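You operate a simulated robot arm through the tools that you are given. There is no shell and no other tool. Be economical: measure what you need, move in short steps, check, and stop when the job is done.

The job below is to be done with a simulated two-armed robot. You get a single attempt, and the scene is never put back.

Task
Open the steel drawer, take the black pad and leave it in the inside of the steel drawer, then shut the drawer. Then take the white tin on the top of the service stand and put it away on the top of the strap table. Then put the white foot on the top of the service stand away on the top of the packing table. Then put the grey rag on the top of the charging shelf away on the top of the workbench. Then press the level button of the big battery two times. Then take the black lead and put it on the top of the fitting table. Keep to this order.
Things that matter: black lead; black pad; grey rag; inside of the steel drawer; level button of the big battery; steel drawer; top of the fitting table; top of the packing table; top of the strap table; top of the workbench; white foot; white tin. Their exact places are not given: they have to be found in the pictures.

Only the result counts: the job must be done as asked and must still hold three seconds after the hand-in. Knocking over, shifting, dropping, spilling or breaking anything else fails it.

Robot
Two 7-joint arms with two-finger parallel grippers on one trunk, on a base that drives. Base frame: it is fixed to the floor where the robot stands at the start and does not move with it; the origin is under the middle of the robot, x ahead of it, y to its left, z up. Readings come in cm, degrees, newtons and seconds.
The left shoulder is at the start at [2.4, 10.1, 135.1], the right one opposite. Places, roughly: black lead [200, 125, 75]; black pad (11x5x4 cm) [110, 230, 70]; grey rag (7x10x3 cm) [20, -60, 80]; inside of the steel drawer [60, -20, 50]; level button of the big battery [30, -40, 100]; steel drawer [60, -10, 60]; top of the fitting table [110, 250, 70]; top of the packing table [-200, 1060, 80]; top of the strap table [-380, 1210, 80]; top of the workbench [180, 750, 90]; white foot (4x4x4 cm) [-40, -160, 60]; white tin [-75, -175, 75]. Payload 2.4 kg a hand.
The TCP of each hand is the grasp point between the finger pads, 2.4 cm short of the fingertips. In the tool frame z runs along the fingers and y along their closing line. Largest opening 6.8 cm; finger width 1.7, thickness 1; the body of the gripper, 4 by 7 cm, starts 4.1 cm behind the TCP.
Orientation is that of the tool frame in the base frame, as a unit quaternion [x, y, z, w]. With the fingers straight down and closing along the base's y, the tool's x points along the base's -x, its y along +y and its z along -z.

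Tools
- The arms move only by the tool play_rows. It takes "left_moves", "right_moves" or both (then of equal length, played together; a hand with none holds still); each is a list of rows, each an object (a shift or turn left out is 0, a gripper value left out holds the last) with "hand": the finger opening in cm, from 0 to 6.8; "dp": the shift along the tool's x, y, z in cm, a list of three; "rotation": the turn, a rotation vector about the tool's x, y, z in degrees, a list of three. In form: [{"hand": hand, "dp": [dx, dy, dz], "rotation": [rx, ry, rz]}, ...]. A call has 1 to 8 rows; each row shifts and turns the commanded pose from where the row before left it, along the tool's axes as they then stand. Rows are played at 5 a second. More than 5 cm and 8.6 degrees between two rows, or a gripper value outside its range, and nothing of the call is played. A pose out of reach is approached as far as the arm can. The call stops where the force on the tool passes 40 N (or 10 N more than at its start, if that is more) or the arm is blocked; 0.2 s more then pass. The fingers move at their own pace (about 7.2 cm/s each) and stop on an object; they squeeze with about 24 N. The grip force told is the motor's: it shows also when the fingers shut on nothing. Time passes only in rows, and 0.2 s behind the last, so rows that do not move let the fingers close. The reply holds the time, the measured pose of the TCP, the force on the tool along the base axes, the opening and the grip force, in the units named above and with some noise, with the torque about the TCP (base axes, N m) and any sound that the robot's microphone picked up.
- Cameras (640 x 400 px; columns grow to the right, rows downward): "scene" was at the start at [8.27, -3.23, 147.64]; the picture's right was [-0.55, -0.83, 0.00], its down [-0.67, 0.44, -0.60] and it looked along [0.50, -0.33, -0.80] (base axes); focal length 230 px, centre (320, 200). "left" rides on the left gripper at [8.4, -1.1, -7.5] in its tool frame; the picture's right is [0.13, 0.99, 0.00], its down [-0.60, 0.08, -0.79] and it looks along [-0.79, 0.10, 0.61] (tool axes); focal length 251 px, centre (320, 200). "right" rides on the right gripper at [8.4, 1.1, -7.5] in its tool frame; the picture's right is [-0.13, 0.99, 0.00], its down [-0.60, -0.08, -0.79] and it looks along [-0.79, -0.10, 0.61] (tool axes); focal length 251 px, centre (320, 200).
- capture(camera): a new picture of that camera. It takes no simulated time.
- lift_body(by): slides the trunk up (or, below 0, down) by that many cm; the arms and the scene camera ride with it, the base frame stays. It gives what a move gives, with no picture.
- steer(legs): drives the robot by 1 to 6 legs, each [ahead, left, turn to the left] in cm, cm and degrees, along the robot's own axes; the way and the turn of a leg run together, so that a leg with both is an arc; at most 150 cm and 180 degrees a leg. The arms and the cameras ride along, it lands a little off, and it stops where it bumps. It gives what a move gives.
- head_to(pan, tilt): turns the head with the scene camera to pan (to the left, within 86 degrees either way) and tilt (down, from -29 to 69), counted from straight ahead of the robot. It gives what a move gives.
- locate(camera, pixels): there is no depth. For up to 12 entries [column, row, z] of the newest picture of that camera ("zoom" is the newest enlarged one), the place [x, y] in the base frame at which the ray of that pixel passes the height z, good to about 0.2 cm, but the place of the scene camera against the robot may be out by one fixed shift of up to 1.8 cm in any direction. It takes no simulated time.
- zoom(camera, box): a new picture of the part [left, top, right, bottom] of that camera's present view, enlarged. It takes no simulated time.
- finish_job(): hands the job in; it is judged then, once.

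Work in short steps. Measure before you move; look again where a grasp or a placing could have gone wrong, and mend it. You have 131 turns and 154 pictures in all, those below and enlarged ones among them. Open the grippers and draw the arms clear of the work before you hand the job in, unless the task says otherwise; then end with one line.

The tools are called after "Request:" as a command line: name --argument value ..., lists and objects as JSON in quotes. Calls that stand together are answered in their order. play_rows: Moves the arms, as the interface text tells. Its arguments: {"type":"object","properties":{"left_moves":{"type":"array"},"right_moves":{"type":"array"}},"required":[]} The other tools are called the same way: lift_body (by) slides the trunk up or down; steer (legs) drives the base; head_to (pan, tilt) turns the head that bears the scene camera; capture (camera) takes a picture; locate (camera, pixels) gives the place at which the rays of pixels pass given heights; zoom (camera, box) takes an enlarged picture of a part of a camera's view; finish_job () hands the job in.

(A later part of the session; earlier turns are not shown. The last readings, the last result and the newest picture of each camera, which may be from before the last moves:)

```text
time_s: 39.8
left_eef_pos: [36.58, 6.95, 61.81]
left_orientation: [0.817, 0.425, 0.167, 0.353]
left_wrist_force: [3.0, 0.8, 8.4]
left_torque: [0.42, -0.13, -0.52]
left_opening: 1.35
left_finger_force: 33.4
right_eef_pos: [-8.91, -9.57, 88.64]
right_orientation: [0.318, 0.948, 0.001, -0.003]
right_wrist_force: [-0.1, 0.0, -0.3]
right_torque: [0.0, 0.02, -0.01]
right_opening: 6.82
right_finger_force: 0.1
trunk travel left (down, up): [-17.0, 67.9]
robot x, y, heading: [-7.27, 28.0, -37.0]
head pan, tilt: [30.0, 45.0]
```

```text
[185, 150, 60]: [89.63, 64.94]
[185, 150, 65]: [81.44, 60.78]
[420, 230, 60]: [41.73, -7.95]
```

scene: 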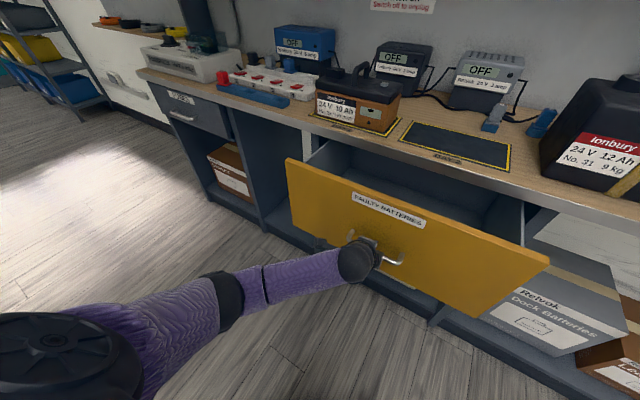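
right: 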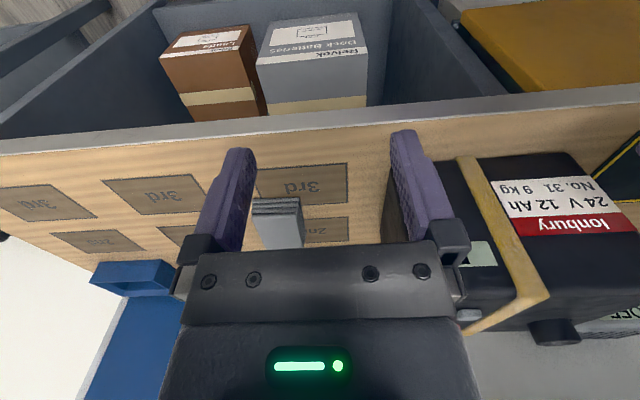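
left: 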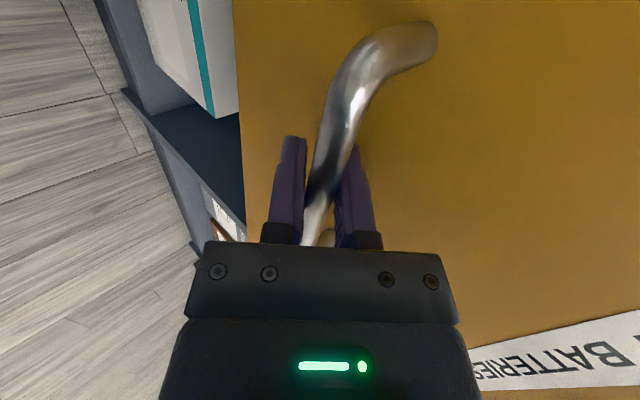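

The hint positions match the yellow drawer (inside ≈ (60,-12)); the grey one is 60 cm off. I pull a bit more to see whether it is at its stop.

Request:
steer --legs '[[-10, 0, 0]]'

Request:
capture --camera "scene"

Request:
capture --camera "left"

```text
time_s: 41.0
left_eef_pos: [28.79, 13.22, 61.82]
left_orientation: [0.816, 0.427, 0.168, 0.351]
left_wrist_force: [19.2, 24.2, 16.1]
left_torque: [0.68, -0.4, -0.01]
left_opening: 1.35
left_finger_force: 32.8
right_eef_pos: [-16.78, -3.22, 88.72]
right_orientation: [0.318, 0.948, 0.001, -0.003]
right_wrist_force: [-0.4, -0.2, -0.6]
right_torque: [0.01, -0.04, 0.01]
right_opening: 6.78
right_finger_force: 0.0
trunk travel left (down, up): [-17.0, 67.9]
robot x, y, heading: [-15.75, 34.26, -37.3]
head pan, tilt: [30.0, 45.0]
```

```text
117 pictures are left
```

scene: 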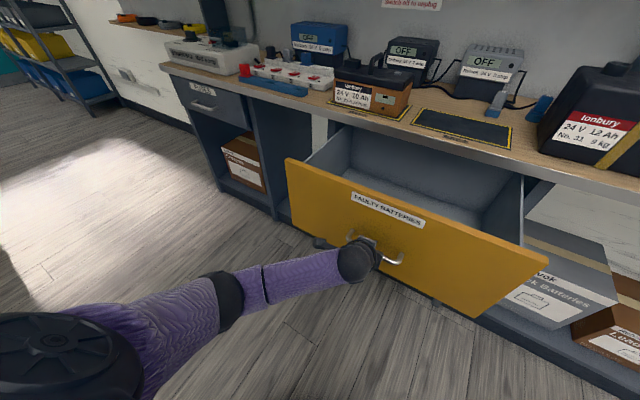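

```text
116 pictures are left
```

left: 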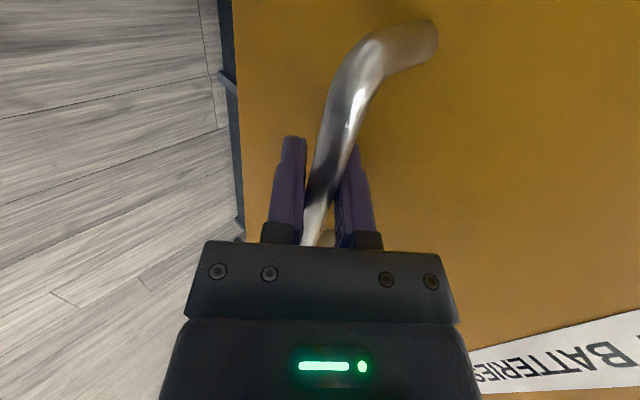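

The drawer is ~24 cm open. I release the bar, retract along the approach line, then back off and turn left to view the fitting table.

Request:
play_rows --left_moves '[{"hand": 3.0}, {}, {"dp": [0, 0, -4]}, {"dp": [0, 0, -4], "hand": 6.8}, {"dp": [0, 0, -4]}]'

Request:
steer --legs '[[-10, 0, 0], [0, 0, 90]]'

Request:
head_to --pan 0 --tilt 25

Request:
capture --camera "scene"

```text
time_s: 42.2
left_eef_pos: [21.88, 18.35, 70.34]
left_orientation: [0.817, 0.427, 0.169, 0.35]
left_wrist_force: [0.5, 0.2, -0.3]
left_torque: [0.01, 0.0, -0.02]
left_opening: 6.81
left_finger_force: 0.0
right_eef_pos: [-16.79, -3.42, 88.61]
right_orientation: [0.319, 0.948, 0.0, -0.004]
right_wrist_force: [0.1, 0.1, 0.2]
right_torque: [0.0, -0.02, 0.01]
right_opening: 6.81
right_finger_force: 0.1
trunk travel left (down, up): [-17.0, 67.9]
robot x, y, heading: [-15.0, 34.25, -37.2]
head pan, tilt: [30.0, 45.0]
```

```text
time_s: 47.1
left_eef_pos: [-7.01, 77.16, 70.37]
left_orientation: [0.279, 0.878, 0.366, 0.13]
left_wrist_force: [0.1, -0.6, 0.0]
left_torque: [-0.04, -0.01, -0.01]
left_opening: 6.82
left_finger_force: 0.1
right_eef_pos: [14.42, 38.27, 88.58]
right_orientation: [-0.442, 0.897, -0.001, -0.003]
right_wrist_force: [0.3, 0.3, -0.2]
right_torque: [0.0, -0.01, 0.0]
right_opening: 6.8
right_finger_force: 0.0
trunk travel left (down, up): [-17.0, 67.9]
robot x, y, heading: [-23.23, 40.41, 52.4]
head pan, tilt: [30.0, 45.0]
```

```text
time_s: 48.1
left_eef_pos: [-7.0, 77.25, 70.24]
left_orientation: [0.279, 0.879, 0.366, 0.13]
left_wrist_force: [-1.1, 1.1, -0.6]
left_torque: [-0.01, 0.01, 0.01]
left_opening: 6.82
left_finger_force: 0.1
right_eef_pos: [14.52, 38.48, 88.68]
right_orientation: [-0.443, 0.897, -0.001, -0.003]
right_wrist_force: [0.6, -1.0, -0.7]
right_torque: [0.03, -0.05, 0.02]
right_opening: 6.78
right_finger_force: 0.1
trunk travel left (down, up): [-17.0, 67.9]
robot x, y, heading: [-23.12, 40.35, 52.4]
head pan, tilt: [0.0, 25.0]
```

```text
115 pictures are left
```

scene: 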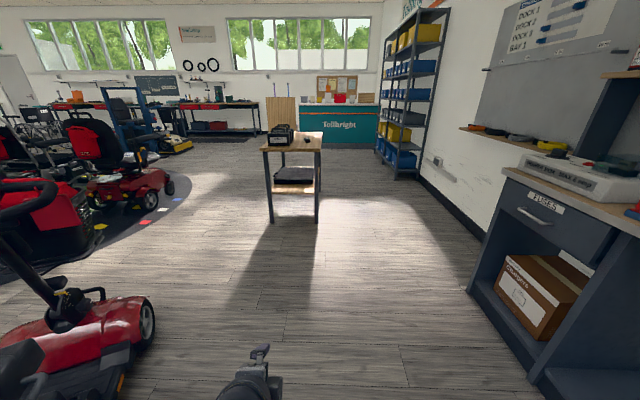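

The fitting table is dead ahead; I zoom on its top and measure its corners.

Request:
zoom --camera "scene" --box '[240, 110, 352, 180]'

Request:
locate --camera "scene" --pixels '[[262, 150, 70], [322, 150, 70], [304, 139, 70], [322, 132, 70], [272, 222, 0], [316, 222, 0]]'

```text
5.71 times, centred on (296, 145) of scene
```

zoom: 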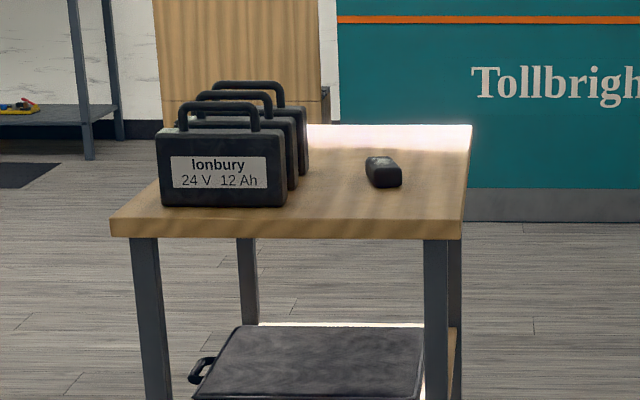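

```text
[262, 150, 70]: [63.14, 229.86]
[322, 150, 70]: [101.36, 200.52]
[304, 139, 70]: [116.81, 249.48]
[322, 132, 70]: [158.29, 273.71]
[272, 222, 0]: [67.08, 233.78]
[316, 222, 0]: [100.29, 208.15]
```

Table: near edge ~202 cm ahead, spanning 0–48 cm to my left, pad ~17 cm in from its right edge. I raise the trunk and drive along the table's right side.

Request:
lift_body --by 25

Request:
steer --legs '[[125, 0, 0], [0, -40, 0], [90, 0, 0]]'

Request:
head_to --pan 30 --tilt 45

Request:
capture --camera "scene"

Request:
locate --camera "scene" --pixels '[[320, 200, 70], [320, 200, 0]]'

```text
time_s: 50.7
left_eef_pos: [-7.15, 77.26, 95.29]
left_orientation: [0.279, 0.878, 0.366, 0.13]
left_wrist_force: [1.2, -0.5, 0.5]
left_torque: [0.0, 0.01, -0.02]
left_opening: 6.79
left_finger_force: 0.1
right_eef_pos: [14.36, 38.45, 113.59]
right_orientation: [-0.442, 0.897, -0.002, -0.003]
right_wrist_force: [-0.4, 0.2, -0.3]
right_torque: [0.0, -0.01, 0.03]
right_opening: 6.81
right_finger_force: 0.1
trunk travel left (down, up): [-42.0, 42.9]
robot x, y, heading: [-23.44, 40.24, 52.7]
head pan, tilt: [0.0, 25.0]
```

```text
time_s: 63.5
left_eef_pos: [157.32, 223.3, 95.41]
left_orientation: [0.279, 0.878, 0.366, 0.131]
left_wrist_force: [0.3, 0.5, -1.0]
left_torque: [0.0, 0.01, -0.03]
left_opening: 6.81
left_finger_force: 0.0
right_eef_pos: [178.71, 184.5, 113.58]
right_orientation: [-0.441, 0.897, -0.001, -0.004]
right_wrist_force: [-0.3, -0.1, -0.2]
right_torque: [0.0, 0.01, -0.03]
right_opening: 6.84
right_finger_force: 0.0
trunk travel left (down, up): [-42.0, 42.9]
robot x, y, heading: [140.91, 186.64, 52.5]
head pan, tilt: [0.0, 25.0]
```

```text
time_s: 64.4
left_eef_pos: [157.29, 223.28, 95.35]
left_orientation: [0.279, 0.878, 0.366, 0.131]
left_wrist_force: [-0.1, -0.2, -0.7]
left_torque: [-0.02, 0.01, -0.04]
left_opening: 6.79
left_finger_force: 0.1
right_eef_pos: [178.65, 184.54, 113.61]
right_orientation: [-0.442, 0.897, -0.001, -0.003]
right_wrist_force: [-0.2, -1.0, 0.3]
right_torque: [0.01, 0.02, 0.02]
right_opening: 6.82
right_finger_force: 0.0
trunk travel left (down, up): [-42.0, 42.9]
robot x, y, heading: [141.11, 186.55, 52.5]
head pan, tilt: [30.0, 45.0]
```

```text
113 pictures are left
```

scene: 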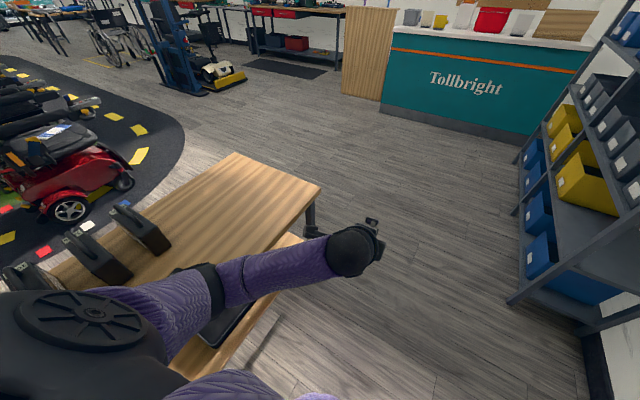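

```text
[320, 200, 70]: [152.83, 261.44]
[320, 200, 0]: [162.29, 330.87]
```

The pad is hidden behind my forearm. I go 40 cm further along the right side and turn left to face the table.

Request:
steer --legs '[[40, 0, 0], [0, 0, 90]]'

Request:
head_to --pan 5 --tilt 55

Request:
capture --camera "scene"

Request:
capture --camera "left"

```text
time_s: 70.7
left_eef_pos: [128.35, 234.45, 95.28]
left_orientation: [-0.416, 0.822, 0.353, -0.163]
left_wrist_force: [-0.5, 0.4, 0.5]
left_torque: [0.01, 0.0, 0.0]
left_opening: 6.79
left_finger_force: 0.1
right_eef_pos: [167.6, 255.33, 113.69]
right_orientation: [0.944, -0.331, 0.003, 0.001]
right_wrist_force: [-0.1, 0.1, 0.2]
right_torque: [-0.01, 0.05, 0.02]
right_opening: 6.82
right_finger_force: 0.0
trunk travel left (down, up): [-42.0, 42.9]
robot x, y, heading: [164.87, 217.66, 141.2]
head pan, tilt: [30.0, 45.0]
```

```text
time_s: 71.5
left_eef_pos: [128.36, 234.57, 95.3]
left_orientation: [-0.416, 0.822, 0.352, -0.163]
left_wrist_force: [0.2, 0.5, -0.1]
left_torque: [0.02, -0.03, -0.02]
left_opening: 6.8
left_finger_force: 0.1
right_eef_pos: [167.55, 255.18, 113.68]
right_orientation: [0.944, -0.331, 0.003, 0.002]
right_wrist_force: [-0.5, 1.2, -0.2]
right_torque: [-0.01, 0.0, 0.01]
right_opening: 6.83
right_finger_force: 0.0
trunk travel left (down, up): [-42.0, 42.9]
robot x, y, heading: [165.39, 217.44, 141.4]
head pan, tilt: [5.0, 55.0]
```

```text
112 pictures are left
```

scene: 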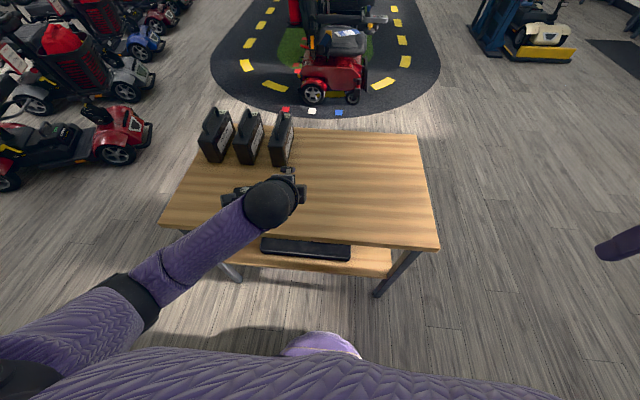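

```text
111 pictures are left
```

left: 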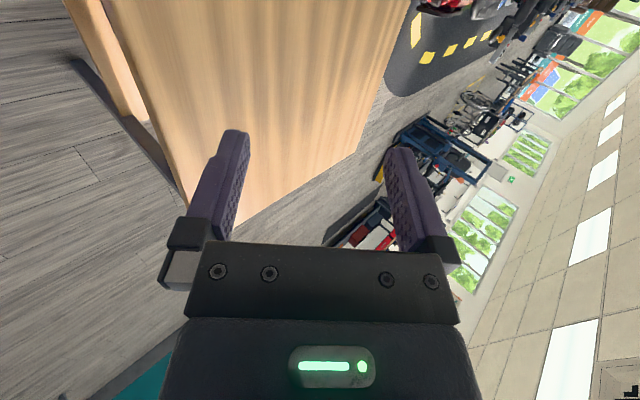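

The pad is hidden by the hand. I unpitch the tool to straight down and look again.

Request:
play_rows --left_moves '[{"rotation": [8.5, 0, 0]}, {"rotation": [8.5, 0, 0]}, {"rotation": [8.5, 0, 0]}, {"rotation": [8.5, 0, 0]}, {"rotation": [8.5, 0, 0]}, {"rotation": [2.7, 0, 0]}]'

Request:
capture --camera "left"

Request:
capture --camera "scene"

```text
time_s: 72.9
left_eef_pos: [128.37, 234.52, 95.23]
left_orientation: [-0.447, 0.894, 0.008, 0.01]
left_wrist_force: [-0.3, -0.2, 0.1]
left_torque: [0.01, -0.01, -0.01]
left_opening: 6.8
left_finger_force: 0.1
right_eef_pos: [167.49, 255.26, 113.71]
right_orientation: [0.944, -0.331, 0.003, 0.001]
right_wrist_force: [-0.2, -0.3, -0.2]
right_torque: [0.03, -0.01, -0.01]
right_opening: 6.81
right_finger_force: 0.1
trunk travel left (down, up): [-42.0, 42.9]
robot x, y, heading: [164.9, 217.57, 141.4]
head pan, tilt: [5.0, 55.0]
```

```text
110 pictures are left
```

left: 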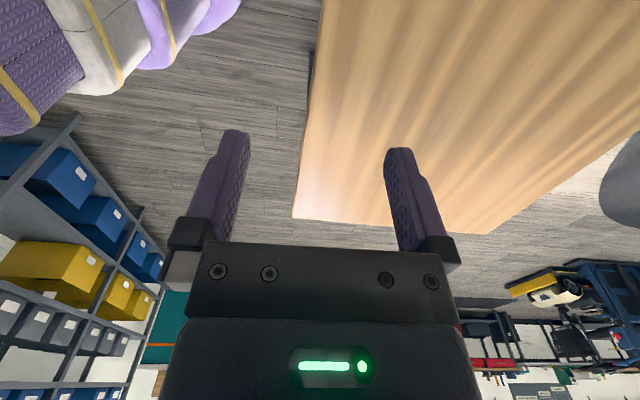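

```text
109 pictures are left
```

scene: 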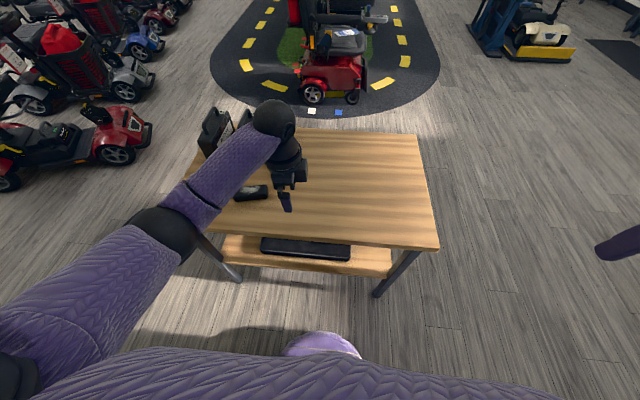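

The pad is visible at scene (253,193); I zoom on it and locate it.

Request:
zoom --camera "scene" --box '[200, 150, 328, 230]'

Request:
locate --camera "scene" --pixels '[[253, 190, 73], [253, 190, 70], [267, 186, 73], [240, 189, 73], [300, 237, 70], [220, 230, 70]]'

```text
5.00 times, centred on (264, 190) of scene
```

zoom: 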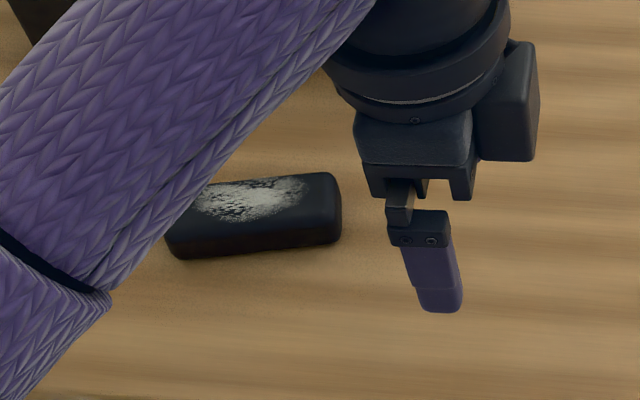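

```text
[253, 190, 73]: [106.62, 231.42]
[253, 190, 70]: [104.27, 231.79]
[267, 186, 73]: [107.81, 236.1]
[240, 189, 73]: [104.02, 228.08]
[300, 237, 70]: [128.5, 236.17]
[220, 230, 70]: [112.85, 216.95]
```

The pad centre is about (106.5, 231), 54 cm ahead and 26 cm left; the table edge is 40 cm ahead. I move the base 12 ahead and 14 left, then check the hand against the pad.

Request:
steer --legs '[[12, 14, 0]]'

Request:
capture --camera "left"

Request:
capture --camera "scene"

```text
time_s: 74.5
left_eef_pos: [109.88, 231.2, 95.23]
left_orientation: [-0.446, 0.895, 0.01, 0.009]
left_wrist_force: [0.0, 0.1, -0.5]
left_torque: [0.0, 0.01, 0.03]
left_opening: 6.78
left_finger_force: 0.1
right_eef_pos: [149.13, 251.89, 113.72]
right_orientation: [0.943, -0.331, 0.004, 0.001]
right_wrist_force: [-0.5, -0.7, 0.5]
right_torque: [-0.02, -0.04, -0.02]
right_opening: 6.8
right_finger_force: 0.2
trunk travel left (down, up): [-42.0, 42.9]
robot x, y, heading: [146.39, 214.15, 141.2]
head pan, tilt: [5.0, 55.0]
```

```text
107 pictures are left
```

left: 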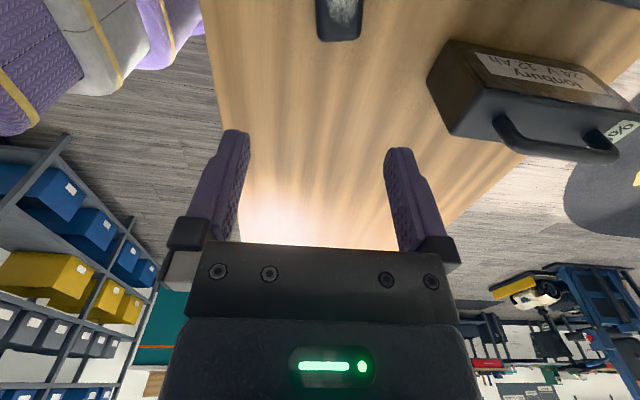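

```text
106 pictures are left
```

scene: 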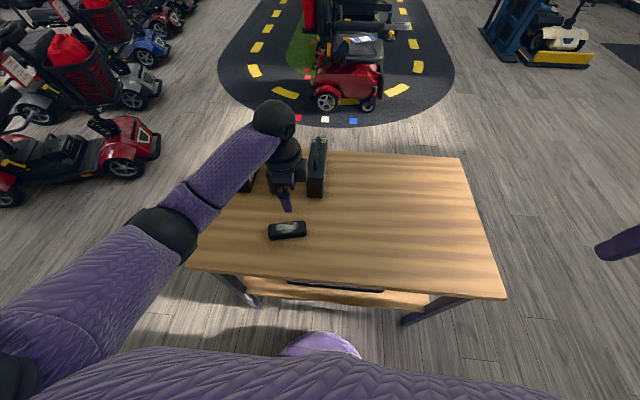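

The pad appears at scene (287,230) and its end at left (340,35). I locate with both cameras to fix its height and place.

Request:
locate --camera "left" --pixels '[[340, 36, 70], [340, 36, 74], [340, 28, 70], [340, 28, 74], [360, 20, 72], [317, 20, 72]]'

Request:
locate --camera "scene" --pixels '[[287, 228, 70], [287, 228, 74], [306, 225, 70], [306, 225, 74], [267, 231, 74]]'

Request:
zoom --camera "scene" --box '[220, 180, 348, 260]'

```text
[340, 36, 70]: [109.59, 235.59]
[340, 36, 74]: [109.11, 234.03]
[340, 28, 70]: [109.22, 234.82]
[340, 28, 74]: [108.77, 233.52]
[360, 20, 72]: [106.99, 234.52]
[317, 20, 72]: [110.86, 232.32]
```

```text
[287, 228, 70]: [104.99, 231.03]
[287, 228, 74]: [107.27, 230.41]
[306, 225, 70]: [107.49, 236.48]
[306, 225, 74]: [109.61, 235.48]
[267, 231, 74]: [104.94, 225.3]
```

```text
5.00 times, centred on (284, 220) of scene
```

zoom: 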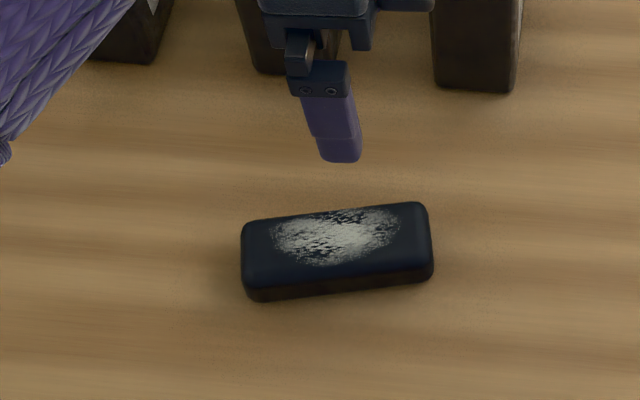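

Pad centre ≈ (107.1, 230), long axis ~65°, top ≈74. I check the clearance to the batteries' near ends while rotating and lining up above the pad.

Request:
locate --camera "scene" --pixels '[[315, 198, 70], [275, 194, 70], [307, 190, 70], [323, 197, 70], [240, 190, 70]]'

Request:
play_rows --left_moves '[{"rotation": [0, 0, -6]}, {"rotation": [0, 0, -6]}, {"dp": [2.3, 2.0, 0]}, {}]'

Request:
lift_body --by -12

Request:
capture --camera "left"

Request:
capture --camera "scene"

```text
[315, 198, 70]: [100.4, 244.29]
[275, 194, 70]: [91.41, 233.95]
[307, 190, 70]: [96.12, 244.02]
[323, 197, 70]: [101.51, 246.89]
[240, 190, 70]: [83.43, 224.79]
```

```text
time_s: 75.5
left_eef_pos: [107.21, 229.82, 95.32]
left_orientation: [-0.538, 0.843, 0.009, 0.01]
left_wrist_force: [0.1, -0.3, 0.4]
left_torque: [0.04, 0.03, 0.01]
left_opening: 6.82
left_finger_force: 0.0
right_eef_pos: [149.14, 251.8, 113.74]
right_orientation: [0.944, -0.331, 0.004, 0.0]
right_wrist_force: [0.6, 0.6, 0.6]
right_torque: [0.0, 0.02, -0.02]
right_opening: 6.79
right_finger_force: 0.1
trunk travel left (down, up): [-42.0, 42.9]
robot x, y, heading: [146.35, 214.06, 141.5]
head pan, tilt: [5.0, 55.0]
```

```text
time_s: 77.0
left_eef_pos: [107.11, 229.91, 83.23]
left_orientation: [-0.537, 0.843, 0.009, 0.01]
left_wrist_force: [0.4, 0.4, -0.1]
left_torque: [-0.04, 0.0, 0.01]
left_opening: 6.78
left_finger_force: 0.0
right_eef_pos: [149.16, 251.78, 101.69]
right_orientation: [0.944, -0.331, 0.004, 0.0]
right_wrist_force: [-0.5, 0.1, 0.3]
right_torque: [0.01, -0.01, -0.03]
right_opening: 6.81
right_finger_force: 0.1
trunk travel left (down, up): [-30.0, 54.9]
robot x, y, heading: [146.73, 213.8, 141.3]
head pan, tilt: [5.0, 55.0]
```

```text
104 pictures are left
```

left: 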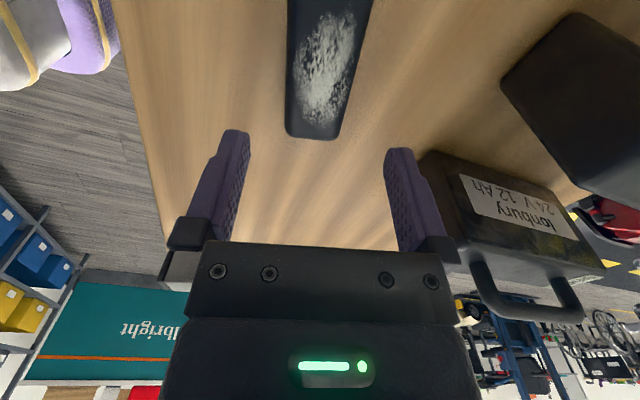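

```text
103 pictures are left
```

scene: 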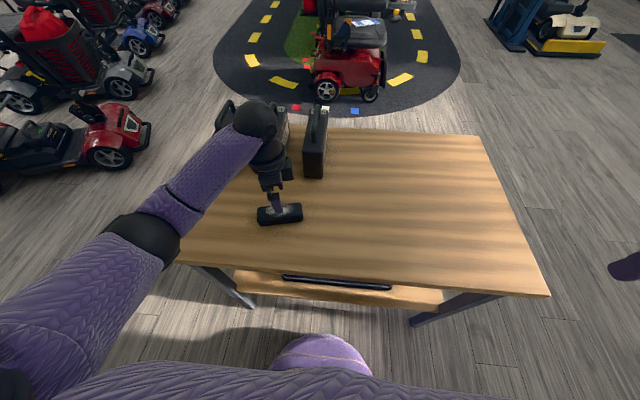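

The pad is centred under the fingers. I lower to TCP z≈74.5 and check.

Request:
lift_body --by -8.7

Request:
capture --camera "left"

Request:
zoom --camera "scene" --box '[200, 120, 360, 240]'

```text
time_s: 78.2
left_eef_pos: [107.17, 229.93, 74.62]
left_orientation: [-0.538, 0.843, 0.009, 0.01]
left_wrist_force: [-0.2, -0.5, 0.1]
left_torque: [-0.01, 0.0, -0.01]
left_opening: 6.77
left_finger_force: 0.1
right_eef_pos: [149.06, 251.92, 92.96]
right_orientation: [0.943, -0.331, 0.004, 0.001]
right_wrist_force: [0.3, -0.9, 0.6]
right_torque: [0.0, -0.03, -0.03]
right_opening: 6.81
right_finger_force: 0.1
trunk travel left (down, up): [-21.3, 63.6]
robot x, y, heading: [146.49, 214.62, 141.5]
head pan, tilt: [5.0, 55.0]
```

```text
102 pictures are left
```

left: 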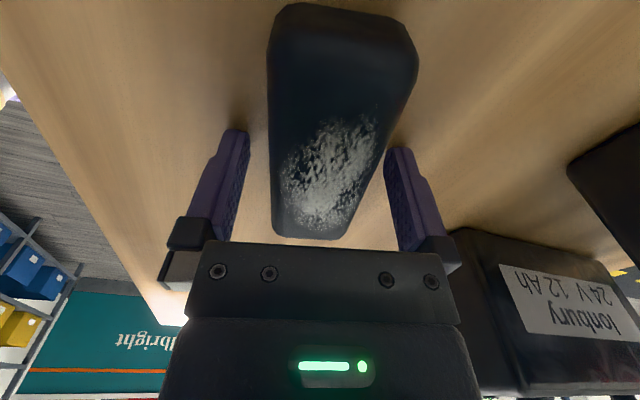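

```text
3.33 times, centred on (280, 180) of scene
```

zoom: 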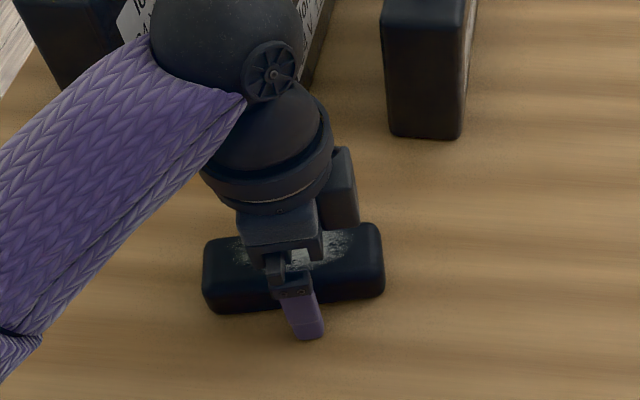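

The pad lies between the fingers. I go down one more cm and close.

Request:
play_rows --left_moves '[{"dp": [0, 0.1, 1.2]}, {"hand": 3}, {"hand": 2}, {"hand": 2}]'

Request:
capture --camera "left"

```text
time_s: 78.6
left_eef_pos: [107.13, 229.96, 74.39]
left_orientation: [-0.538, 0.843, 0.013, 0.009]
left_wrist_force: [7.4, -5.6, 24.3]
left_torque: [-0.7, -0.98, -0.12]
left_opening: 6.78
left_finger_force: 0.2
right_eef_pos: [149.35, 251.67, 93.01]
right_orientation: [0.943, -0.332, 0.002, 0.001]
right_wrist_force: [0.1, 0.7, -0.5]
right_torque: [0.04, -0.01, 0.0]
right_opening: 6.8
right_finger_force: 0.0
trunk travel left (down, up): [-21.3, 63.6]
robot x, y, heading: [146.5, 214.21, 141.4]
head pan, tilt: [5.0, 55.0]
stopped in row 1 (left hand): the force on the tool passed its limit at 56 N (the readings are from after the stop); the commanded pose is now the measured one
```

```text
100 pictures are left
```

left: 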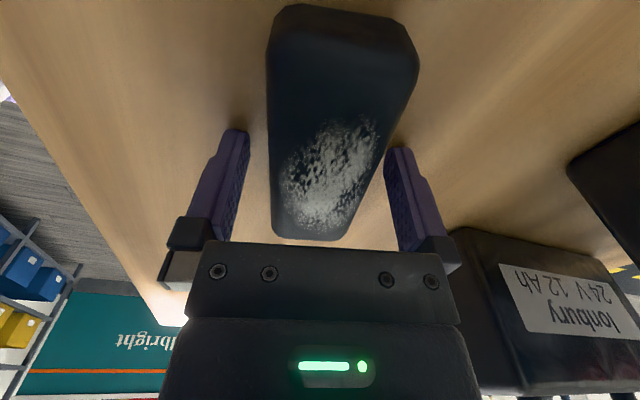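

The fingertips are on the table (surface ≈72). I lift 0.3 cm and close on the pad.

Request:
play_rows --left_moves '[{"dp": [0, 0, -0.4]}, {"hand": 4}, {"hand": 3}, {"hand": 3}, {"hand": 3}]'

Request:
lift_body --by 12

Request:
capture --camera "left"

```text
time_s: 79.8
left_eef_pos: [106.88, 229.93, 74.73]
left_orientation: [-0.537, 0.843, 0.012, 0.009]
left_wrist_force: [0.2, 0.5, -0.4]
left_torque: [0.02, 0.03, 0.02]
left_opening: 4.47
left_finger_force: 24.0
right_eef_pos: [149.11, 251.86, 92.91]
right_orientation: [0.944, -0.331, 0.003, 0.0]
right_wrist_force: [-0.5, 0.4, -1.0]
right_torque: [-0.02, -0.02, 0.0]
right_opening: 6.8
right_finger_force: 0.1
trunk travel left (down, up): [-21.3, 63.6]
robot x, y, heading: [146.62, 213.63, 141.5]
head pan, tilt: [5.0, 55.0]
```

```text
time_s: 81.3
left_eef_pos: [107.0, 229.99, 86.57]
left_orientation: [-0.537, 0.843, 0.011, 0.009]
left_wrist_force: [0.1, 0.4, -0.4]
left_torque: [0.01, 0.02, 0.01]
left_opening: 4.47
left_finger_force: 24.5
right_eef_pos: [149.15, 251.88, 104.92]
right_orientation: [0.944, -0.331, 0.004, 0.001]
right_wrist_force: [-0.1, 0.0, -0.3]
right_torque: [0.03, -0.02, 0.0]
right_opening: 6.8
right_finger_force: 0.1
trunk travel left (down, up): [-33.3, 51.6]
robot x, y, heading: [146.53, 214.18, 141.7]
head pan, tilt: [5.0, 55.0]
```

```text
99 pictures are left
```

left: 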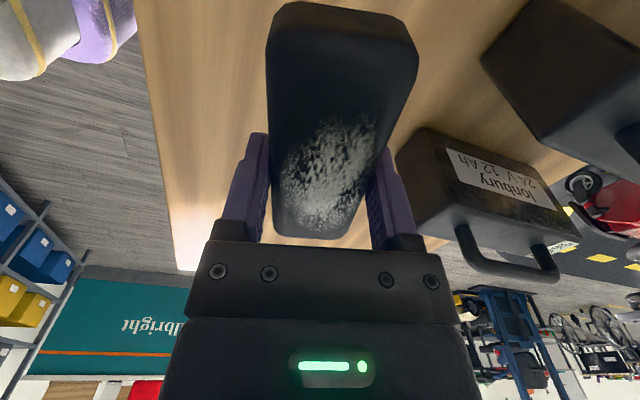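

The pad is held (opening 4.47, 24 N). I back off and drive a planned path to stand before the open drawer, keeping clear of table and drawer.

Request:
lift_body --by 5

Request:
steer --legs '[[-10, 0, 0], [0, 0, 90], [130, 0, 0], [0, -26, 0], [112, 0, 0], [0, 0, 90]]'

Request:
head_to --pan 5 --tilt 55

Request:
capture --camera "scene"

Request:
capture --camera "left"

```text
time_s: 82.2
left_eef_pos: [107.02, 230.02, 91.48]
left_orientation: [-0.537, 0.843, 0.011, 0.009]
left_wrist_force: [-0.7, 0.2, -1.1]
left_torque: [0.01, 0.0, -0.01]
left_opening: 4.44
left_finger_force: 24.4
right_eef_pos: [149.17, 251.87, 109.88]
right_orientation: [0.944, -0.33, 0.004, 0.002]
right_wrist_force: [0.2, -0.4, 0.2]
right_torque: [-0.01, -0.03, 0.0]
right_opening: 6.81
right_finger_force: 0.1
trunk travel left (down, up): [-38.3, 46.6]
robot x, y, heading: [146.36, 214.23, 141.5]
head pan, tilt: [5.0, 55.0]
```

```text
time_s: 103.8
left_eef_pos: [17.95, 19.54, 91.65]
left_orientation: [0.864, 0.503, -0.011, 0.01]
left_wrist_force: [0.6, -0.9, -0.1]
left_torque: [-0.02, -0.02, 0.0]
left_opening: 4.45
left_finger_force: 23.5
right_eef_pos: [-25.83, 1.22, 109.89]
right_orientation: [0.369, 0.93, 0.0, -0.004]
right_wrist_force: [0.4, 0.2, -0.7]
right_torque: [0.01, -0.05, 0.04]
right_opening: 6.8
right_finger_force: 0.0
trunk travel left (down, up): [-38.3, 46.6]
robot x, y, heading: [-20.29, 38.5, -43.4]
head pan, tilt: [5.0, 55.0]
```

```text
time_s: 104.4
left_eef_pos: [17.78, 19.6, 91.61]
left_orientation: [0.864, 0.504, -0.01, 0.01]
left_wrist_force: [-0.6, 0.8, -1.6]
left_torque: [-0.03, 0.01, -0.04]
left_opening: 4.46
left_finger_force: 24.3
right_eef_pos: [-25.79, 1.18, 109.84]
right_orientation: [0.37, 0.929, 0.002, -0.003]
right_wrist_force: [-0.7, -0.2, 0.5]
right_torque: [-0.01, 0.0, -0.01]
right_opening: 6.77
right_finger_force: 0.1
trunk travel left (down, up): [-38.3, 46.6]
robot x, y, heading: [-20.16, 38.67, -43.4]
head pan, tilt: [5.0, 55.0]
```

```text
98 pictures are left
```

scene: 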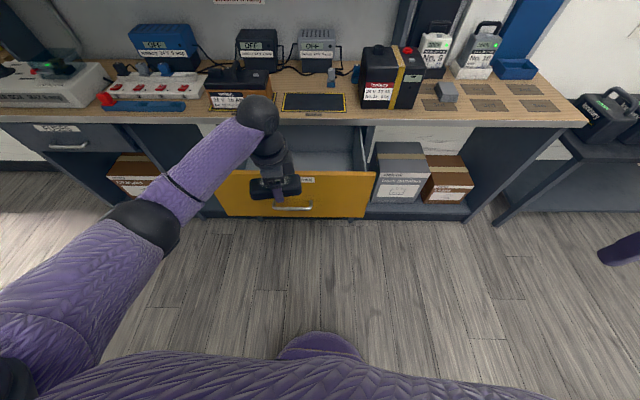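

```text
97 pictures are left
```

left: 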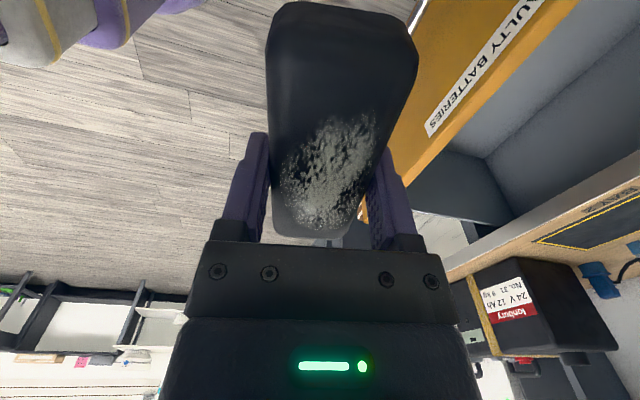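

Heading is -43°, so I correct by +5.4°. The drawer front top edge spans scene (220,175)–(375,173); I measure it before moving the pad over the interior.

Request:
locate --camera "scene" --pixels '[[376, 172, 72], [318, 173, 72], [357, 135, 72], [290, 207, 60], [300, 145, 54]]'

Request:
steer --legs '[[0, 0, 5.4], [20, -3, 0]]'

Request:
capture --camera "left"

Request:
capture --camera "scene"

```text
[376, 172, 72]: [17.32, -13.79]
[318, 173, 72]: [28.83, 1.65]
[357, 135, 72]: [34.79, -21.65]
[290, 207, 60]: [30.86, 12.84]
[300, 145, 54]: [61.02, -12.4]
```

```text
time_s: 106.5
left_eef_pos: [33.22, 8.77, 91.65]
left_orientation: [0.84, 0.543, -0.008, 0.011]
left_wrist_force: [-0.2, 0.3, -1.3]
left_torque: [0.0, 0.02, 0.01]
left_opening: 4.49
left_finger_force: 23.9
right_eef_pos: [-8.82, -13.58, 110.01]
right_orientation: [0.326, 0.945, 0.002, -0.004]
right_wrist_force: [0.9, -1.2, -1.2]
right_torque: [0.02, 0.0, 0.03]
right_opening: 6.77
right_finger_force: 0.0
trunk travel left (down, up): [-38.3, 46.6]
robot x, y, heading: [-6.43, 24.11, -38.2]
head pan, tilt: [5.0, 55.0]
```

```text
96 pictures are left
```

left: 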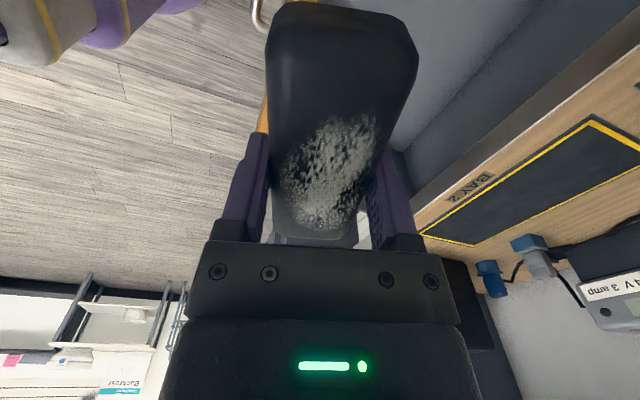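

```text
95 pictures are left
```

scene: 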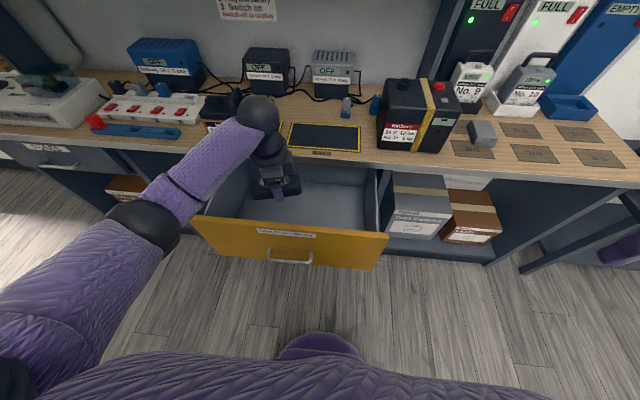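

The pad is just above the drawer front (d≈21). I move 10 cm forward, then lower over the interior.

Request:
steer --legs '[[10, 0, 0]]'

Request:
lift_body --by -22

Request:
capture --camera "left"

Request:
capture --camera "scene"

```text
time_s: 107.7
left_eef_pos: [41.2, 2.38, 91.67]
left_orientation: [0.841, 0.541, -0.01, 0.011]
left_wrist_force: [1.3, 0.5, -1.4]
left_torque: [0.02, 0.04, 0.01]
left_opening: 4.47
left_finger_force: 24.0
right_eef_pos: [-0.8, -19.78, 110.02]
right_orientation: [0.327, 0.945, 0.002, -0.004]
right_wrist_force: [-0.3, -0.1, 0.3]
right_torque: [0.01, 0.01, 0.01]
right_opening: 6.78
right_finger_force: 0.1
trunk travel left (down, up): [-38.3, 46.6]
robot x, y, heading: [1.41, 17.94, -38.1]
head pan, tilt: [5.0, 55.0]
```

```text
time_s: 110.0
left_eef_pos: [41.1, 2.5, 69.63]
left_orientation: [0.84, 0.542, -0.009, 0.011]
left_wrist_force: [1.1, 0.4, -1.5]
left_torque: [0.02, -0.01, -0.04]
left_opening: 4.5
left_finger_force: 24.1
right_eef_pos: [-0.82, -19.8, 87.96]
right_orientation: [0.326, 0.945, 0.001, -0.003]
right_wrist_force: [0.4, -0.2, -0.2]
right_torque: [-0.03, 0.01, 0.03]
right_opening: 6.79
right_finger_force: 0.1
trunk travel left (down, up): [-16.3, 68.6]
robot x, y, heading: [1.54, 17.28, -38.2]
head pan, tilt: [5.0, 55.0]
```

```text
94 pictures are left
```

left: 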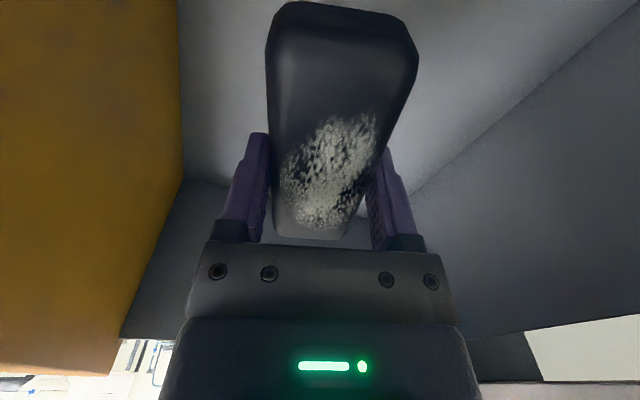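

```text
93 pictures are left
```

scene: 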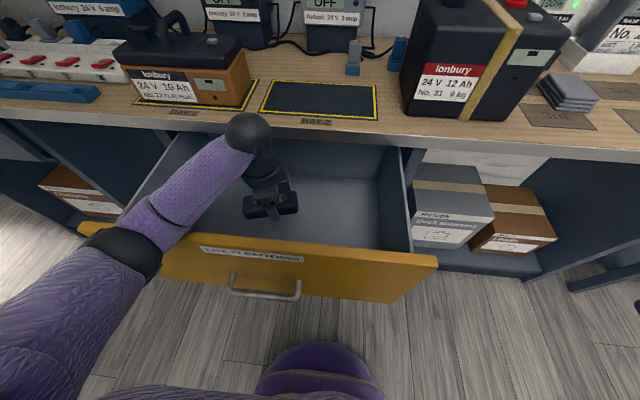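

The elbow at (125,250) is near the drawer front's left end. I check the elbow's possible height with ray points before going lower.

Request:
locate --camera "scene" --pixels '[[122, 252, 70], [122, 252, 80], [122, 252, 90], [247, 132, 85], [247, 132, 95], [437, 260, 72], [290, 205, 55]]'

Request:
head_to --pan 40 --tilt 60

Request:
capture --camera "scene"

```text
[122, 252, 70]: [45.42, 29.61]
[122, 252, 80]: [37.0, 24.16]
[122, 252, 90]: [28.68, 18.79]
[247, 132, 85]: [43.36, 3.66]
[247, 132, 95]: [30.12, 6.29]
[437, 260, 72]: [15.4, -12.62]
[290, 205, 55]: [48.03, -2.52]
```

```text
time_s: 111.0
left_eef_pos: [41.17, 2.5, 69.58]
left_orientation: [0.841, 0.541, -0.009, 0.012]
left_wrist_force: [-0.5, 0.6, -1.5]
left_torque: [-0.04, 0.03, -0.01]
left_opening: 4.48
left_finger_force: 24.2
right_eef_pos: [-0.8, -19.86, 88.01]
right_orientation: [0.326, 0.945, 0.001, -0.003]
right_wrist_force: [-0.1, -0.1, 0.2]
right_torque: [-0.01, -0.01, 0.02]
right_opening: 6.8
right_finger_force: 0.2
trunk travel left (down, up): [-16.3, 68.6]
robot x, y, heading: [1.51, 17.89, -38.2]
head pan, tilt: [40.0, 60.0]
```

```text
92 pictures are left
```

scene: 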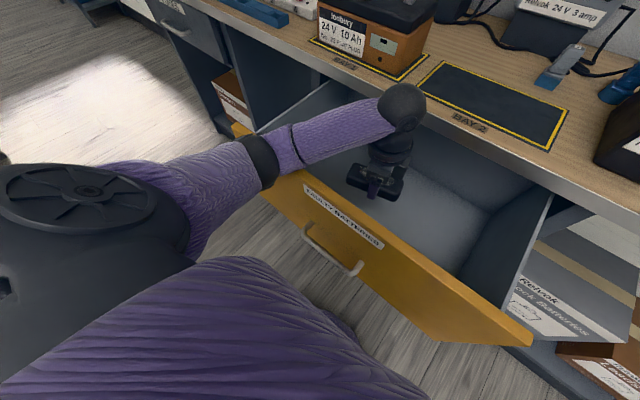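

The panel top is ~77 and my elbow is nearly on it, so I can't just lower. I raise the trunk, bring the base closer and pull the hand in so the forearm comes steeply from above.

Request:
lift_body --by 20

Request:
steer --legs '[[8, 0, 0]]'

Request:
play_rows --left_moves '[{"dp": [0.94, -3.9, 0]}, {"dp": [0.94, -3.9, 0]}, {"dp": [0, 0, 4]}, {"dp": [0, 0, 4]}]'

Request:
capture --camera "scene"

```text
time_s: 113.2
left_eef_pos: [41.08, 2.39, 89.63]
left_orientation: [0.84, 0.542, -0.01, 0.011]
left_wrist_force: [-1.0, 0.2, -0.9]
left_torque: [-0.04, 0.01, -0.02]
left_opening: 4.48
left_finger_force: 24.1
right_eef_pos: [-0.91, -19.85, 107.9]
right_orientation: [0.326, 0.945, 0.001, -0.003]
right_wrist_force: [-0.4, -0.4, -0.3]
right_torque: [0.01, -0.01, -0.01]
right_opening: 6.8
right_finger_force: 0.1
trunk travel left (down, up): [-36.3, 48.6]
robot x, y, heading: [1.28, 18.23, -37.8]
head pan, tilt: [40.0, 60.0]
```

```text
time_s: 114.2
left_eef_pos: [47.23, -2.45, 89.56]
left_orientation: [0.841, 0.541, -0.009, 0.011]
left_wrist_force: [0.0, 0.1, -1.5]
left_torque: [-0.01, -0.02, -0.03]
left_opening: 4.45
left_finger_force: 24.7
right_eef_pos: [5.3, -24.59, 107.87]
right_orientation: [0.327, 0.945, 0.002, -0.004]
right_wrist_force: [-0.5, 0.1, -0.1]
right_torque: [0.02, 0.01, 0.03]
right_opening: 6.8
right_finger_force: 0.0
trunk travel left (down, up): [-36.3, 48.6]
robot x, y, heading: [7.84, 13.22, -38.1]
head pan, tilt: [40.0, 60.0]
```

```text
time_s: 115.2
left_eef_pos: [40.85, 2.22, 81.32]
left_orientation: [0.841, 0.541, -0.009, 0.011]
left_wrist_force: [-0.9, -0.2, -1.1]
left_torque: [-0.02, -0.03, 0.0]
left_opening: 4.47
left_finger_force: 23.9
right_eef_pos: [5.31, -24.68, 107.81]
right_orientation: [0.327, 0.945, 0.001, -0.003]
right_wrist_force: [-0.1, 0.2, 0.0]
right_torque: [-0.02, -0.03, 0.01]
right_opening: 6.83
right_finger_force: 0.0
trunk travel left (down, up): [-36.3, 48.6]
robot x, y, heading: [7.6, 12.71, -38.1]
head pan, tilt: [40.0, 60.0]
```

```text
91 pictures are left
```

scene: 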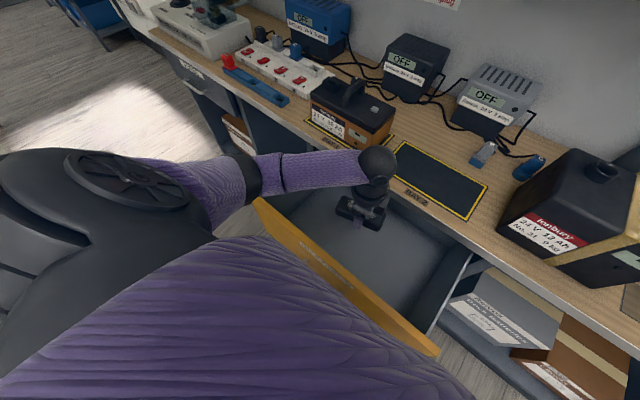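

The forearm now runs higher. I keep lowering with the arm in steps.

Request:
play_rows --left_moves '[{"dp": [0, 0, 4]}, {"dp": [0, 0, 4]}, {"dp": [0, 0, 4]}]'

Request:
capture --camera "scene"

Request:
capture --camera "left"

```text
time_s: 116.0
left_eef_pos: [40.88, 1.82, 69.27]
left_orientation: [0.841, 0.541, -0.009, 0.011]
left_wrist_force: [0.1, -0.4, -1.6]
left_torque: [-0.02, 0.01, -0.02]
left_opening: 4.47
left_finger_force: 24.4
right_eef_pos: [5.35, -24.62, 108.03]
right_orientation: [0.327, 0.945, 0.002, -0.003]
right_wrist_force: [0.9, -0.4, 1.6]
right_torque: [0.01, 0.02, 0.0]
right_opening: 6.78
right_finger_force: 0.0
trunk travel left (down, up): [-36.3, 48.6]
robot x, y, heading: [7.95, 13.2, -38.0]
head pan, tilt: [40.0, 60.0]
```

```text
90 pictures are left
```

scene: 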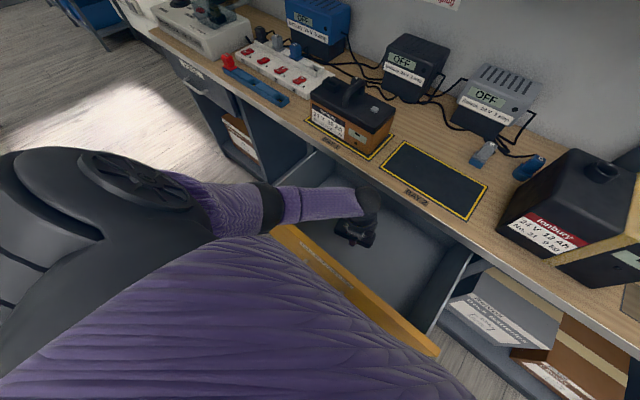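

```text
89 pictures are left
```

left: 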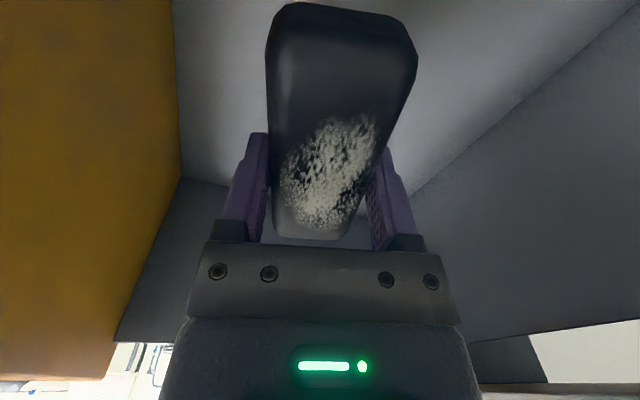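

Still no contact. I lower another 6 cm and look.

Request:
play_rows --left_moves '[{"dp": [0, 0, 3]}, {"dp": [0, 0, 3]}]'

Request:
zoom --camera "scene" --box '[180, 140, 500, 340]'

Request:
capture --camera "left"

```text
time_s: 116.6
left_eef_pos: [41.0, 1.5, 63.53]
left_orientation: [0.841, 0.542, -0.009, 0.012]
left_wrist_force: [-0.4, 0.9, -1.0]
left_torque: [0.04, -0.02, -0.02]
left_opening: 4.49
left_finger_force: 24.0
right_eef_pos: [5.26, -24.56, 107.83]
right_orientation: [0.328, 0.945, 0.001, -0.003]
right_wrist_force: [-0.2, 0.2, 0.5]
right_torque: [0.02, 0.01, 0.04]
right_opening: 6.8
right_finger_force: 0.1
trunk travel left (down, up): [-36.3, 48.6]
robot x, y, heading: [7.66, 13.24, -37.9]
head pan, tilt: [40.0, 60.0]
```

```text
2.00 times, centred on (340, 240) of scene
```

zoom: 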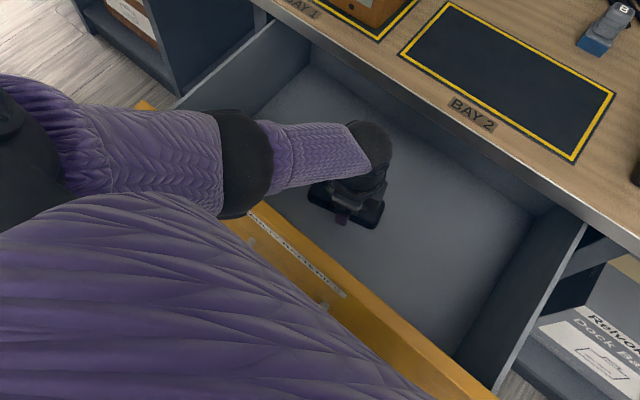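

```text
87 pictures are left
```

left: 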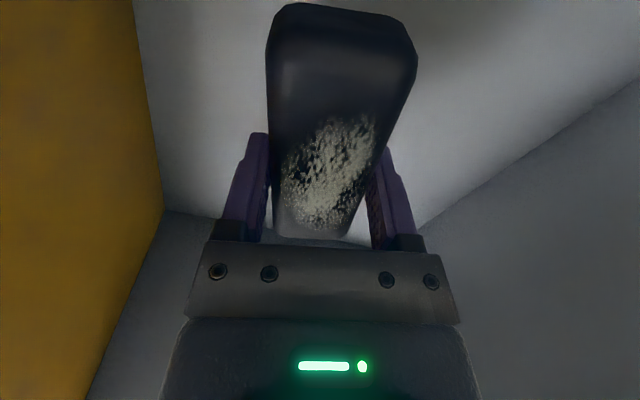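

Clear so far. I lower in 2 cm steps, watching for contact.

Request:
play_rows --left_moves '[{"dp": [0, 0, 2]}, {"dp": [0, 0, 1.5]}]'

Request:
zoom --camera "scene" --box '[180, 140, 500, 340]'

```text
time_s: 117.2
left_eef_pos: [40.92, 1.66, 62.53]
left_orientation: [0.841, 0.541, -0.009, 0.011]
left_wrist_force: [0.7, -0.5, -1.4]
left_torque: [0.02, -0.02, 0.0]
left_opening: 4.47
left_finger_force: 24.3
left hand out of reach, approached as far as the arm can: row 1, 2
right_eef_pos: [5.36, -24.67, 108.0]
right_orientation: [0.326, 0.945, 0.001, -0.004]
right_wrist_force: [-0.4, 0.3, 0.6]
right_torque: [0.0, 0.01, -0.01]
right_opening: 6.79
right_finger_force: 0.2
trunk travel left (down, up): [-36.3, 48.6]
robot x, y, heading: [7.63, 12.96, -37.9]
head pan, tilt: [40.0, 60.0]
```

```text
2.00 times, centred on (340, 240) of scene
```

zoom: 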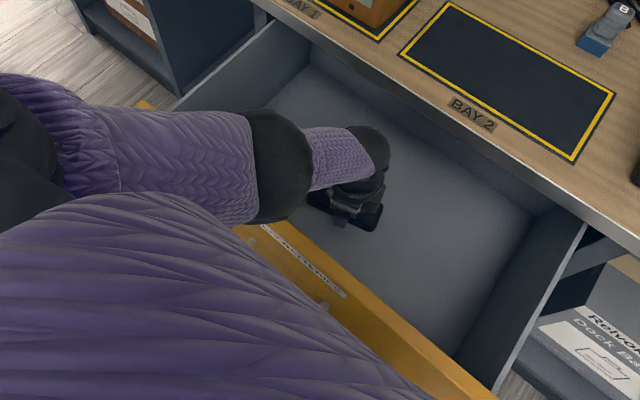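

The arm is near full stretch with the elbow high. Now I lower with the trunk.

Request:
lift_body --by -4

Request:
capture --camera "left"

Request:
locate --camera "left" --pixels '[[160, 210, 50], [160, 210, 54], [160, 210, 58], [425, 228, 50], [425, 228, 54]]'

```text
time_s: 118.0
left_eef_pos: [40.87, 1.6, 58.55]
left_orientation: [0.842, 0.54, -0.009, 0.012]
left_wrist_force: [0.3, 0.4, -1.5]
left_torque: [0.01, 0.01, 0.02]
left_opening: 4.45
left_finger_force: 23.7
right_eef_pos: [5.3, -24.71, 103.92]
right_orientation: [0.326, 0.945, 0.002, -0.003]
right_wrist_force: [-1.1, -0.2, 0.1]
right_torque: [0.0, 0.0, 0.0]
right_opening: 6.81
right_finger_force: 0.1
trunk travel left (down, up): [-32.3, 52.6]
robot x, y, heading: [7.4, 12.81, -38.0]
head pan, tilt: [40.0, 60.0]
```

```text
85 pictures are left
```

left: 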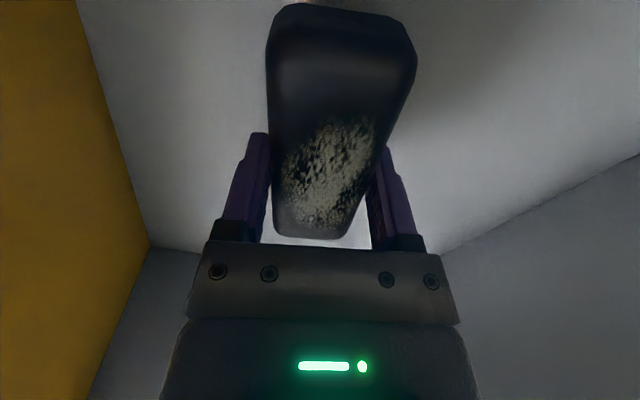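

```text
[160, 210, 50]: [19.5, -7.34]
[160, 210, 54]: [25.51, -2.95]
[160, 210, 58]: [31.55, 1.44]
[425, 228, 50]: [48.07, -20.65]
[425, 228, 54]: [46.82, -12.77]
```

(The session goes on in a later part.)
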